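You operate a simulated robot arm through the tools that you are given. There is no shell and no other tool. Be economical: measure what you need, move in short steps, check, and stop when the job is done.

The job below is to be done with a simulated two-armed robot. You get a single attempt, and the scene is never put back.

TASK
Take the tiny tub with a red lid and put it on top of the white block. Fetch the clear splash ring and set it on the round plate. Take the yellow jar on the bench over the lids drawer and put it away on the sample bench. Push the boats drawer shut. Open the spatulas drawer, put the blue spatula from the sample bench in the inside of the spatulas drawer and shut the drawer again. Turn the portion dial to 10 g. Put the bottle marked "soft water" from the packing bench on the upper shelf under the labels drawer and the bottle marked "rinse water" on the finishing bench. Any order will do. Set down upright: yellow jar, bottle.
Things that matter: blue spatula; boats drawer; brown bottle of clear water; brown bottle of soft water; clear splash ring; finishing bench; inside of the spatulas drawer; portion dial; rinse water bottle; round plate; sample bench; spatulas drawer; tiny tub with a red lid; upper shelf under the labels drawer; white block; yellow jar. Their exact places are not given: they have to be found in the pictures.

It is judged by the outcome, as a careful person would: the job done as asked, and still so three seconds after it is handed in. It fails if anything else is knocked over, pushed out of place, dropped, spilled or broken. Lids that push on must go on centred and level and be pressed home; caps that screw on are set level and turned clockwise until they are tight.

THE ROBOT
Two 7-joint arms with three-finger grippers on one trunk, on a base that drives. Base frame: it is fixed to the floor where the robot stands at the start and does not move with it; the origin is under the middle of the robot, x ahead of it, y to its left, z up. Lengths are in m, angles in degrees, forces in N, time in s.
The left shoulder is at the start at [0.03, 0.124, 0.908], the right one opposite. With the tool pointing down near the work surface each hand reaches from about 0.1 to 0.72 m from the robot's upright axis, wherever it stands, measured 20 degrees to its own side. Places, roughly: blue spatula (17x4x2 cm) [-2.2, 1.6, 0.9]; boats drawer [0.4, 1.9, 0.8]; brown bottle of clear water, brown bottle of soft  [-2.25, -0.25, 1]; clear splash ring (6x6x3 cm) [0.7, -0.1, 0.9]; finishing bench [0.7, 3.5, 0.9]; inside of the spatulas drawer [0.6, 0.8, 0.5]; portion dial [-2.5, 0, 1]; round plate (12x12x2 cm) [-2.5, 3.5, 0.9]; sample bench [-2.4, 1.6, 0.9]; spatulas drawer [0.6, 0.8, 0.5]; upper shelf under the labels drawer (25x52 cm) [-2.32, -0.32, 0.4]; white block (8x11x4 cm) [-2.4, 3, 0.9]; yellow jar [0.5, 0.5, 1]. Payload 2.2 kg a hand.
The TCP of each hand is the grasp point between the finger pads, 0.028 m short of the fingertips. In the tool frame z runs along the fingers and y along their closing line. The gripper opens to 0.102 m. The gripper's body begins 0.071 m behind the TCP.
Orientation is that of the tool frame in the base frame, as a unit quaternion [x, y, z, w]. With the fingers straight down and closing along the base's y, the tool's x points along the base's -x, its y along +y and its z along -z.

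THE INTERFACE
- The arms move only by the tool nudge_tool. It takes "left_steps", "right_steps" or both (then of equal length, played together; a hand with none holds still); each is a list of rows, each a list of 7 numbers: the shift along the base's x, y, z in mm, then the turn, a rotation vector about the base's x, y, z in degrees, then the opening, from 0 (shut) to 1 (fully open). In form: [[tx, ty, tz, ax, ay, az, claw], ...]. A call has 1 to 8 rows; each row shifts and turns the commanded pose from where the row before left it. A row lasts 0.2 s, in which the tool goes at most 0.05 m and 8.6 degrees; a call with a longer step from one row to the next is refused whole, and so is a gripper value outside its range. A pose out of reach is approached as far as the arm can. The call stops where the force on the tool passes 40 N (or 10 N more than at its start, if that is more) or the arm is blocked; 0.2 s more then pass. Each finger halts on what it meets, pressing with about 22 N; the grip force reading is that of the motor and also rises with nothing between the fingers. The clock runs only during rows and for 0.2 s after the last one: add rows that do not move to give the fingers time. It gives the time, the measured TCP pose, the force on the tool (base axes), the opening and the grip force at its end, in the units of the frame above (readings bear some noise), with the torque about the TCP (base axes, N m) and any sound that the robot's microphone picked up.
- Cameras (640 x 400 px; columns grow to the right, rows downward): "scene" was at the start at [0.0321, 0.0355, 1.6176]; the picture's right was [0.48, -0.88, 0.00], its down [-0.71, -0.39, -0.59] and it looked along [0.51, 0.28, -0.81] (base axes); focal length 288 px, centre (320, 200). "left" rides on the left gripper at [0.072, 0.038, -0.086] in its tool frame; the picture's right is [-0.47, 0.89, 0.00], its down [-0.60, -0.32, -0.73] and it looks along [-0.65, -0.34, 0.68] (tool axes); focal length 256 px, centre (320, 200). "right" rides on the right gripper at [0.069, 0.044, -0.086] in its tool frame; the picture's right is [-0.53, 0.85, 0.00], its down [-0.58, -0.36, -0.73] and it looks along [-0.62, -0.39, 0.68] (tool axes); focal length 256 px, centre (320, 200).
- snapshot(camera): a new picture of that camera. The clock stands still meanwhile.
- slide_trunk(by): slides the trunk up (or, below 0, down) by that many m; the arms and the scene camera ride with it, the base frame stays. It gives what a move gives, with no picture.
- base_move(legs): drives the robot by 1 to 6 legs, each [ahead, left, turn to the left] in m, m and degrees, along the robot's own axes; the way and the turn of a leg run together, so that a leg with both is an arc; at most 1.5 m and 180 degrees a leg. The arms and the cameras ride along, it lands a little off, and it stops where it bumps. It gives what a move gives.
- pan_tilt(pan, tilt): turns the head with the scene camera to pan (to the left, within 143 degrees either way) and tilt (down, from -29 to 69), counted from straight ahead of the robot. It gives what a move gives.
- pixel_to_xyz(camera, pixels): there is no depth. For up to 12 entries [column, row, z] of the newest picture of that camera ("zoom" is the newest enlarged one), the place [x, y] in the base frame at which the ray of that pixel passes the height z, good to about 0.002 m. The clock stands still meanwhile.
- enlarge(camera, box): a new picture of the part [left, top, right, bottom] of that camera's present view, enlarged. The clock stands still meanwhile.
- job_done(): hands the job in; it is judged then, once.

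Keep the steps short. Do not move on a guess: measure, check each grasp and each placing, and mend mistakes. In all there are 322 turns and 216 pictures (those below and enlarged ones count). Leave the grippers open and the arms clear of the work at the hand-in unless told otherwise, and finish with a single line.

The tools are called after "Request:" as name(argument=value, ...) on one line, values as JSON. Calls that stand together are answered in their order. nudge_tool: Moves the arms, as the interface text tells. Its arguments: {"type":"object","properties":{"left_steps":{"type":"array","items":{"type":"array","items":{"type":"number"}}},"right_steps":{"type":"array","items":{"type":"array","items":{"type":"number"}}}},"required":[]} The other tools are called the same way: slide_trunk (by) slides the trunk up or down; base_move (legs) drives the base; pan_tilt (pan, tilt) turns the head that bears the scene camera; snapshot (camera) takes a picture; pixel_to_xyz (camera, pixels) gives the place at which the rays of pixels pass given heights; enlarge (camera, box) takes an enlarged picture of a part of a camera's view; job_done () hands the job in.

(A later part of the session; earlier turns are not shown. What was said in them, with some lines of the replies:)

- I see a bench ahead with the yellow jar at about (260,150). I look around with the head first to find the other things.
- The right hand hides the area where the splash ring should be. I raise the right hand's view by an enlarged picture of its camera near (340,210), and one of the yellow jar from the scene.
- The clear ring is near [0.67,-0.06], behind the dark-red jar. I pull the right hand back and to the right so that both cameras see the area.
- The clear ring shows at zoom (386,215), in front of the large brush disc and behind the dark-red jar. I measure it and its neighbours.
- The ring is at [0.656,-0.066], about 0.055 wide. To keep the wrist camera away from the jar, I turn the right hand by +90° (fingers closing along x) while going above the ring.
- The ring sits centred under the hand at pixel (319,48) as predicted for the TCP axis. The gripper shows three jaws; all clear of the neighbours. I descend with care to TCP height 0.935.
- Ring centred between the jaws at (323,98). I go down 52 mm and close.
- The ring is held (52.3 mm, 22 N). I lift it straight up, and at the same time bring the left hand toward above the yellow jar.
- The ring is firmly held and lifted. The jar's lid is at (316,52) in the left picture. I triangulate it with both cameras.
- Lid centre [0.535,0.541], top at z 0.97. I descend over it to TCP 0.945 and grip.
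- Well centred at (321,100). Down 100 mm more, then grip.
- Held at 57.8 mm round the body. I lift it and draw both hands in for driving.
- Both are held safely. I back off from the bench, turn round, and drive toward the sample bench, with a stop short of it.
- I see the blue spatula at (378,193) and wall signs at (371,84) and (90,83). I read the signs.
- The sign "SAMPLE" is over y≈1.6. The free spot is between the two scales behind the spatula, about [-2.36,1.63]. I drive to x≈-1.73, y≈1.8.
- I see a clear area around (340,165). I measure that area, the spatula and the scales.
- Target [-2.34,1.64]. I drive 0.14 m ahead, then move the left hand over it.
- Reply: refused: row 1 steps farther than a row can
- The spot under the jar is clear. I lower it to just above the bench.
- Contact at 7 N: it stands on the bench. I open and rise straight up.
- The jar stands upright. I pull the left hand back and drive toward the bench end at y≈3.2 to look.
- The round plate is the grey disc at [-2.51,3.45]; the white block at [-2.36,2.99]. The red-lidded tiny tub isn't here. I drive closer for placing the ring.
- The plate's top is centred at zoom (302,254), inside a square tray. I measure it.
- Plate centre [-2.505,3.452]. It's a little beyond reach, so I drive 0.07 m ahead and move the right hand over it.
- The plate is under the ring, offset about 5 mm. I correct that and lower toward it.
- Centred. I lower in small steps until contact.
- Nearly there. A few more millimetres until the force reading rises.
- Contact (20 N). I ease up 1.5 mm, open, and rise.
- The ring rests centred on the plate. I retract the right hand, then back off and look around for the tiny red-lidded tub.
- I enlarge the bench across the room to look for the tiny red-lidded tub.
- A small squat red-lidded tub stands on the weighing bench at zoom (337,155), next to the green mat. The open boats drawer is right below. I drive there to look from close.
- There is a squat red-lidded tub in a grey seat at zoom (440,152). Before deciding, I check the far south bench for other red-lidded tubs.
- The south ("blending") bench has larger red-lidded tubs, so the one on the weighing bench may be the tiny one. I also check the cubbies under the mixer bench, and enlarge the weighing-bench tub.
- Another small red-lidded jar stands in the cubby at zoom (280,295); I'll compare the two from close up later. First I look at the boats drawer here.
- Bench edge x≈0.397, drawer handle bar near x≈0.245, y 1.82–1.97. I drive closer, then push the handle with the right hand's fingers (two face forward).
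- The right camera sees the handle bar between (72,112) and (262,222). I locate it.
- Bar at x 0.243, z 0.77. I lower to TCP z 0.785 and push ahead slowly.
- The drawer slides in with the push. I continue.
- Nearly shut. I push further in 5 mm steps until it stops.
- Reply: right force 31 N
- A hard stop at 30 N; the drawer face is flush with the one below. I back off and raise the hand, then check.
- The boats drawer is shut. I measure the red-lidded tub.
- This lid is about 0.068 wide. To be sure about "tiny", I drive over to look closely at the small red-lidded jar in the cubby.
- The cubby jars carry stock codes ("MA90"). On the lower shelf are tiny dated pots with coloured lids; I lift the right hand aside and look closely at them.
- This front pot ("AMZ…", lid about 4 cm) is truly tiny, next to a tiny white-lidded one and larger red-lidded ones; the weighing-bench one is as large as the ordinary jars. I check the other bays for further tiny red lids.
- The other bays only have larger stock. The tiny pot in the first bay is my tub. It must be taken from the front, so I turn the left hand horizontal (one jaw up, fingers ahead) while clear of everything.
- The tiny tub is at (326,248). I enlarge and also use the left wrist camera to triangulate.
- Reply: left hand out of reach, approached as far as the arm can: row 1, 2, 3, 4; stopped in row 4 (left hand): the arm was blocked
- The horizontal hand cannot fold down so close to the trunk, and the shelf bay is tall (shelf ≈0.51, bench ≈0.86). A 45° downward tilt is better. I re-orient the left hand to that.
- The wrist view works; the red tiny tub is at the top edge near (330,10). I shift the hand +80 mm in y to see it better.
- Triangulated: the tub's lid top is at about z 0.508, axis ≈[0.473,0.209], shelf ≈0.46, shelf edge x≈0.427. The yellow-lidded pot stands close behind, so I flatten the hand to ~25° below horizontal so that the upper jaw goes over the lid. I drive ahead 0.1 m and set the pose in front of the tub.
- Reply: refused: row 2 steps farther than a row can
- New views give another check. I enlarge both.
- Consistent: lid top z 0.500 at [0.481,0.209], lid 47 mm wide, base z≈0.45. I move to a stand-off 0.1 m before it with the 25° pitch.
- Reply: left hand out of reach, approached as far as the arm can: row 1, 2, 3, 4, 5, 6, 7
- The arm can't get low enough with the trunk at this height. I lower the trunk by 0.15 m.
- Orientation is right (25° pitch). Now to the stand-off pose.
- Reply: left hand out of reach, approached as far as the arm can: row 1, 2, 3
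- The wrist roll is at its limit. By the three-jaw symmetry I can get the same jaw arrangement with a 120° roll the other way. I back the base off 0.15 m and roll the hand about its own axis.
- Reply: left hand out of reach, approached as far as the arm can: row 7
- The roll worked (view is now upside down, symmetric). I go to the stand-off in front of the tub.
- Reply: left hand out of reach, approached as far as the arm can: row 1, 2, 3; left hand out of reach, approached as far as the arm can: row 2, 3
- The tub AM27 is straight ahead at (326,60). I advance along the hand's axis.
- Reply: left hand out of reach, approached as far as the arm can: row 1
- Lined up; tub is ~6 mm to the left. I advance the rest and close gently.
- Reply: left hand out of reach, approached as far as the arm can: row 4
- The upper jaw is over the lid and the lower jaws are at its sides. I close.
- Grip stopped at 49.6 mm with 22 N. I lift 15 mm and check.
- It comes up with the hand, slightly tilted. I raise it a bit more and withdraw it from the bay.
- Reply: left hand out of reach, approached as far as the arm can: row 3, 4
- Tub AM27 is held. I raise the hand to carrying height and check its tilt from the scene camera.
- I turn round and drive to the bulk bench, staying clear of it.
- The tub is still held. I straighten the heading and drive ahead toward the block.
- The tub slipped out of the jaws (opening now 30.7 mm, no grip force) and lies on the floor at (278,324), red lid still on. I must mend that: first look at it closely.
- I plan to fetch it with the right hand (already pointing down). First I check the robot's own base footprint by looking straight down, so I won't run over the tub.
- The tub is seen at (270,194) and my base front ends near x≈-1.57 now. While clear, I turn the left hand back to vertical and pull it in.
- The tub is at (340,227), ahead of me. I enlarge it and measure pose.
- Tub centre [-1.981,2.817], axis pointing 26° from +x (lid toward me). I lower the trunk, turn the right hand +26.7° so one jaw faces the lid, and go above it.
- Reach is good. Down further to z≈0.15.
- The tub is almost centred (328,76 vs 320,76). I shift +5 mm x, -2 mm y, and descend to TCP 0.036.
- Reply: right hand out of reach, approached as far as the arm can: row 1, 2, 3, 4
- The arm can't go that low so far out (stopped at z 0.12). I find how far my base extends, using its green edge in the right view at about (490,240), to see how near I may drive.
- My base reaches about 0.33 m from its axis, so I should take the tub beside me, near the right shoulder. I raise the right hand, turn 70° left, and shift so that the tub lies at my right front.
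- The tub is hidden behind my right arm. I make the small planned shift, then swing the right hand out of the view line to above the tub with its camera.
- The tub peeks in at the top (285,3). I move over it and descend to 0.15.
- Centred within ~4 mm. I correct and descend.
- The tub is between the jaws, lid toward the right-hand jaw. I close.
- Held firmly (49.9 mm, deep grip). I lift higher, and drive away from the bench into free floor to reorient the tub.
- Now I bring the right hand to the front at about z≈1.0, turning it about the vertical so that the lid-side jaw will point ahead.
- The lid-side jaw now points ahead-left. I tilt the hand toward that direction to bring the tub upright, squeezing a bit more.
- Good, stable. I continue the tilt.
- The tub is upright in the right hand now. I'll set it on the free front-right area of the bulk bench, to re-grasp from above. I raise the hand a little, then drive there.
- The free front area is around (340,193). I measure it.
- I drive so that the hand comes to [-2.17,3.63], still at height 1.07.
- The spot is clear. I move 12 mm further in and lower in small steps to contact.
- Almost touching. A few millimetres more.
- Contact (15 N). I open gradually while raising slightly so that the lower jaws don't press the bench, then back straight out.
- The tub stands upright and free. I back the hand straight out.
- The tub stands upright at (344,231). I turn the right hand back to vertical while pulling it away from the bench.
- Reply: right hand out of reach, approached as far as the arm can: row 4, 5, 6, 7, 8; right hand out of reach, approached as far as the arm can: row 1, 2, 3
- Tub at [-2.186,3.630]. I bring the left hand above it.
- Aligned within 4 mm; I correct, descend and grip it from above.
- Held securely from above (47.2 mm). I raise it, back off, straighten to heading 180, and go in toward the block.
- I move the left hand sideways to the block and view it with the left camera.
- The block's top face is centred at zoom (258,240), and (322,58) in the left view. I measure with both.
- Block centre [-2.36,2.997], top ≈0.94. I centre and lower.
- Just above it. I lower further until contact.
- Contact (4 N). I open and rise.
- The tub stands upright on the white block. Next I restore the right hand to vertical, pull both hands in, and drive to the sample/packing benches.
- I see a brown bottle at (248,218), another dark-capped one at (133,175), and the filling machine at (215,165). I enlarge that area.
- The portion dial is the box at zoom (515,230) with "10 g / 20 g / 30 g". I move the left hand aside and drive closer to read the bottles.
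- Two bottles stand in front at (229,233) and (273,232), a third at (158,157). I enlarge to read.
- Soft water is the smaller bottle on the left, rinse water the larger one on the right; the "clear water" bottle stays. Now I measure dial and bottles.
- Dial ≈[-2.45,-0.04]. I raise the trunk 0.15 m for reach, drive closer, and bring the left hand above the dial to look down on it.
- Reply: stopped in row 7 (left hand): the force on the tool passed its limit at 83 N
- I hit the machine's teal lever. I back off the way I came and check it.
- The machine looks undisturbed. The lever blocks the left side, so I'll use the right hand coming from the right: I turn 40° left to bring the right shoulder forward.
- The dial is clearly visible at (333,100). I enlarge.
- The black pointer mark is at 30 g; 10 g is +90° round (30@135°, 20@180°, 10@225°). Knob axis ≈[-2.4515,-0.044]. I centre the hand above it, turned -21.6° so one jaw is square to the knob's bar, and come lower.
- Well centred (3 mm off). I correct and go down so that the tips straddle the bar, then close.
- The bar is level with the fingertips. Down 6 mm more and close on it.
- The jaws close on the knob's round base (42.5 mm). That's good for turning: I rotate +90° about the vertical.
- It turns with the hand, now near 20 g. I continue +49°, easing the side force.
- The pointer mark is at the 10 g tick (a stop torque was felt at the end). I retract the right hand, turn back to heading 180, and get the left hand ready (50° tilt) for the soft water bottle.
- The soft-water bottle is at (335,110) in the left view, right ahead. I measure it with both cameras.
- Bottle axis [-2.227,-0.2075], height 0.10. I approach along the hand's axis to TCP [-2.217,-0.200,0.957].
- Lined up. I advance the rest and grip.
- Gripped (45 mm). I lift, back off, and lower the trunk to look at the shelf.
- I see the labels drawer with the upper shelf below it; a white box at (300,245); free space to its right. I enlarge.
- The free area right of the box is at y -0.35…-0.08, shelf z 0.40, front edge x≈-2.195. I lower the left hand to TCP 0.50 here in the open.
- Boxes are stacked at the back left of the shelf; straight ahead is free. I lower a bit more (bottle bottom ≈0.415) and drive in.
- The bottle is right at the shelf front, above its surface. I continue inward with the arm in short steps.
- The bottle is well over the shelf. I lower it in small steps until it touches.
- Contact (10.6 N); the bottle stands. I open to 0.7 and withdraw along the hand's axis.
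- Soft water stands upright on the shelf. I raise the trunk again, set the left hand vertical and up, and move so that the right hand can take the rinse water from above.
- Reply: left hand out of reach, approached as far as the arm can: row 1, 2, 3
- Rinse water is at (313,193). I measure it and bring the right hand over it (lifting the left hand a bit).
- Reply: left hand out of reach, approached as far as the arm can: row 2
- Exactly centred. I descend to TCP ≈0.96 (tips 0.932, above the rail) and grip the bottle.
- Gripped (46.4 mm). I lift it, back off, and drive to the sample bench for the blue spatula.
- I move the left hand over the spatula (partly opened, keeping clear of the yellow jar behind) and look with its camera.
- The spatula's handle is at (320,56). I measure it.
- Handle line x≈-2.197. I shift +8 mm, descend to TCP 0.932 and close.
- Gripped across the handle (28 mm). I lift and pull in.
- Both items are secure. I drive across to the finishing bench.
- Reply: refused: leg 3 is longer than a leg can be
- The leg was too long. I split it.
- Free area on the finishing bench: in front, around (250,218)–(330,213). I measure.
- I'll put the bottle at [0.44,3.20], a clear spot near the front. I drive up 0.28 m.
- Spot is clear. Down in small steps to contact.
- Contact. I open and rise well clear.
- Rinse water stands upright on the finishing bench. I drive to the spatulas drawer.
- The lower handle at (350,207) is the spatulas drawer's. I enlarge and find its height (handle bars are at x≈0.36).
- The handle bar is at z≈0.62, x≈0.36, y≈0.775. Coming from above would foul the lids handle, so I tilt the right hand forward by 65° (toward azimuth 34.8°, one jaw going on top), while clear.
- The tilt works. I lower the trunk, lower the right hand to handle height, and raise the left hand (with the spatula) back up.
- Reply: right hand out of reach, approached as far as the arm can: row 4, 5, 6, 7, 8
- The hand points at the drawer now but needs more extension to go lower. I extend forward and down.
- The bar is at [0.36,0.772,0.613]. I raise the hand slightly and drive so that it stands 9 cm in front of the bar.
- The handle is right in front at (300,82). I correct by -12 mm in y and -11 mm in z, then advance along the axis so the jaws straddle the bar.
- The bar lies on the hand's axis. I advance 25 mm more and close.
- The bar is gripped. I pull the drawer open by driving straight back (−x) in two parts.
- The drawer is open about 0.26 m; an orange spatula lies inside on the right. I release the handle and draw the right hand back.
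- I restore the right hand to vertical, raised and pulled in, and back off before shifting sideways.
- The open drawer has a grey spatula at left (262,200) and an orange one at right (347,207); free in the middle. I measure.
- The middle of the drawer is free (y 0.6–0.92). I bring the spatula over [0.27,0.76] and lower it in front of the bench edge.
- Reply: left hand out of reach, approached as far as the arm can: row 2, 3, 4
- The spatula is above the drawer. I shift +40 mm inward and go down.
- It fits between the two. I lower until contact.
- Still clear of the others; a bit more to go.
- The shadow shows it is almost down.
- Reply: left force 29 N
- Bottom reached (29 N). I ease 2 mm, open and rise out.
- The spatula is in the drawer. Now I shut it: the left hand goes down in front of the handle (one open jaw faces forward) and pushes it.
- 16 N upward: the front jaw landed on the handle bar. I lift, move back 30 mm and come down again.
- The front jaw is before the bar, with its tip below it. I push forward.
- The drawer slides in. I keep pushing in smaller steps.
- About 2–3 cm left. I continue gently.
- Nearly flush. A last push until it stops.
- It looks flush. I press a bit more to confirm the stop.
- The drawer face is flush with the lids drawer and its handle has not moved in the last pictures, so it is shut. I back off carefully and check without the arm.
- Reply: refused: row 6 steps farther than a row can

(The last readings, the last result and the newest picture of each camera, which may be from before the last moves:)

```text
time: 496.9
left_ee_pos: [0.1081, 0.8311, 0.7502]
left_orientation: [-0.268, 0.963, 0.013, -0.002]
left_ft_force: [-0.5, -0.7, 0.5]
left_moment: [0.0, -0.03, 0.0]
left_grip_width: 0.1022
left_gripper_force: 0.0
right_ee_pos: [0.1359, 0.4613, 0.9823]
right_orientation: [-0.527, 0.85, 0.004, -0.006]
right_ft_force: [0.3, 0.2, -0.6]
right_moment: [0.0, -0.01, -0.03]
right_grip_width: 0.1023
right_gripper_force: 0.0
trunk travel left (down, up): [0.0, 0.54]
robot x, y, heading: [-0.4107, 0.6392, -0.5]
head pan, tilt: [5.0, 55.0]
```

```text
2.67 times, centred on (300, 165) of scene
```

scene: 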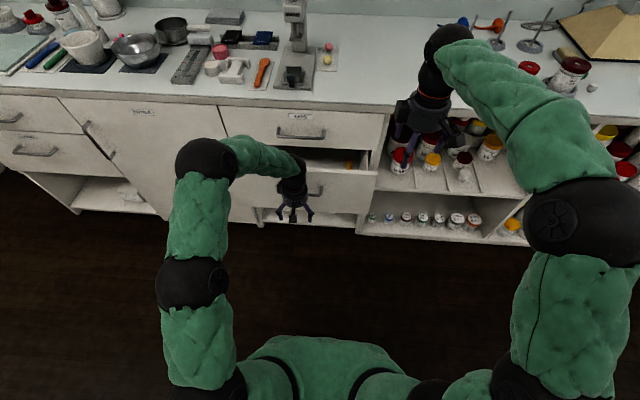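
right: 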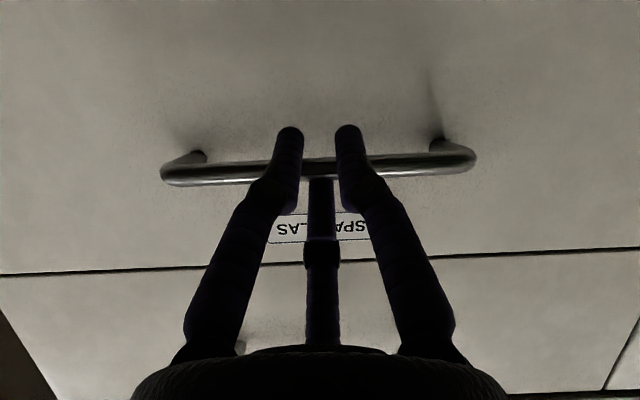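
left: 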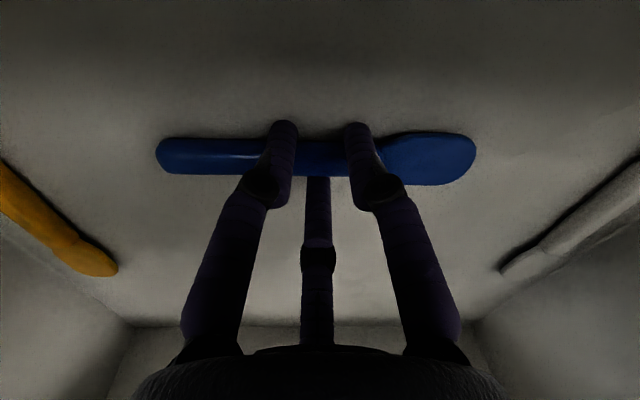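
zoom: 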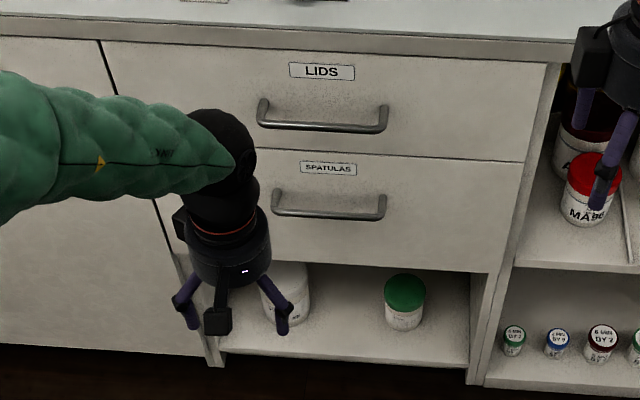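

The spatulas drawer is shut. I back away from the bench so both arms are clear, and take one last look.

Request:
base_move(legs=[[-0.5, 0, 0]])

Request:
slide_trunk(by=0.15)

Request:
pan_tilt(pan=-143, tilt=25)

Request:
snapshot(camera="scene")

Request:
pan_tilt(pan=135, tilt=20)

Request:
snapshot(camera="scene")

```text
time: 499.9
left_ee_pos: [-0.4063, 0.8355, 0.751]
left_orientation: [-0.269, 0.963, 0.012, -0.001]
left_ft_force: [0.3, 0.2, -0.2]
left_moment: [-0.03, 0.02, -0.01]
left_grip_width: 0.1018
left_gripper_force: 0.0
right_ee_pos: [-0.3783, 0.4678, 0.9817]
right_orientation: [-0.529, 0.848, 0.003, -0.006]
right_ft_force: [-0.7, -0.1, 1.4]
right_moment: [0.02, 0.03, 0.0]
right_grip_width: 0.102
right_gripper_force: 0.1
trunk travel left (down, up): [0.0, 0.54]
robot x, y, heading: [-0.9233, 0.6408, -0.6]
head pan, tilt: [5.0, 55.0]
```

```text
time: 501.6
left_ee_pos: [-0.4051, 0.836, 0.8999]
left_orientation: [-0.269, 0.963, 0.012, -0.001]
left_ft_force: [-0.2, -0.9, -0.3]
left_moment: [-0.01, 0.01, -0.01]
left_grip_width: 0.1019
left_gripper_force: 0.0
right_ee_pos: [-0.3768, 0.4663, 1.1314]
right_orientation: [-0.529, 0.849, 0.005, -0.006]
right_ft_force: [-0.1, 0.0, -0.7]
right_moment: [0.04, 0.01, -0.03]
right_grip_width: 0.1021
right_gripper_force: 0.1
trunk travel left (down, up): [-0.15, 0.39]
robot x, y, heading: [-0.9263, 0.6453, -0.1]
head pan, tilt: [5.0, 55.0]
```

```text
time: 504.0
left_ee_pos: [-0.4051, 0.8355, 0.9009]
left_orientation: [-0.269, 0.963, 0.012, -0.002]
left_ft_force: [0.2, -0.2, -0.5]
left_moment: [0.0, 0.0, -0.02]
left_grip_width: 0.1021
left_gripper_force: 0.0
right_ee_pos: [-0.3781, 0.4672, 1.1319]
right_orientation: [-0.53, 0.848, 0.004, -0.006]
right_ft_force: [0.1, 0.5, 0.5]
right_moment: [-0.01, -0.01, -0.02]
right_grip_width: 0.102
right_gripper_force: 0.0
trunk travel left (down, up): [-0.15, 0.39]
robot x, y, heading: [-0.927, 0.6393, -0.4]
head pan, tilt: [-143.0, 25.0]
```

```text
9 pictures are left
```

scene: 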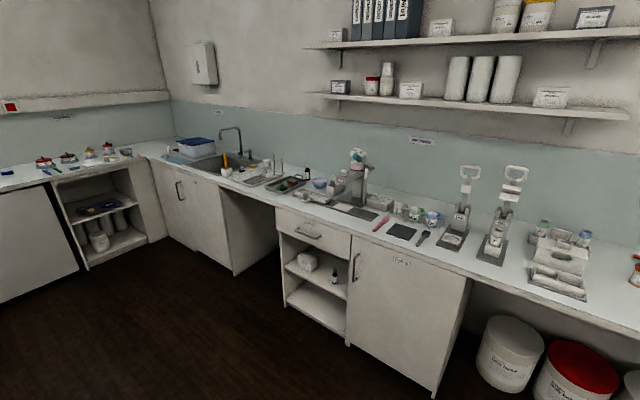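

```text
time: 507.8
left_ee_pos: [-0.4048, 0.8352, 0.9008]
left_orientation: [-0.269, 0.963, 0.012, -0.002]
left_ft_force: [0.4, -0.5, -0.7]
left_moment: [-0.02, -0.03, -0.01]
left_grip_width: 0.102
left_gripper_force: 0.0
right_ee_pos: [-0.3779, 0.4661, 1.1319]
right_orientation: [-0.53, 0.848, 0.004, -0.006]
right_ft_force: [-0.5, 0.3, -0.8]
right_moment: [0.01, -0.02, -0.02]
right_grip_width: 0.102
right_gripper_force: 0.1
trunk travel left (down, up): [-0.15, 0.39]
robot x, y, heading: [-0.9268, 0.6391, -0.0]
head pan, tilt: [135.0, 20.0]
```

```text
8 pictures are left
```

scene: 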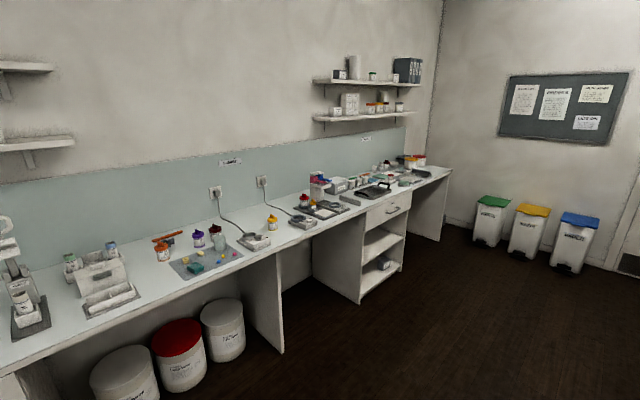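

Both benches look in order: the soft water is on the shelf, the yellow jar stands upright on the sample bench, and the grippers are open and the arms clear. I hand the job in.

Request:
job_done()

```text
The job is handed in.
```

All the steps are done and the job is handed in, with three caveats: the red-lidded tub ("AM27", my pick as the tiny one) was dropped on the floor with its lid on before I set it on the white block, the left hand struck the filling machine's lever (83 N) with no visible damage, and I didn't see the blue spatula again after I let go of it in the drawer.
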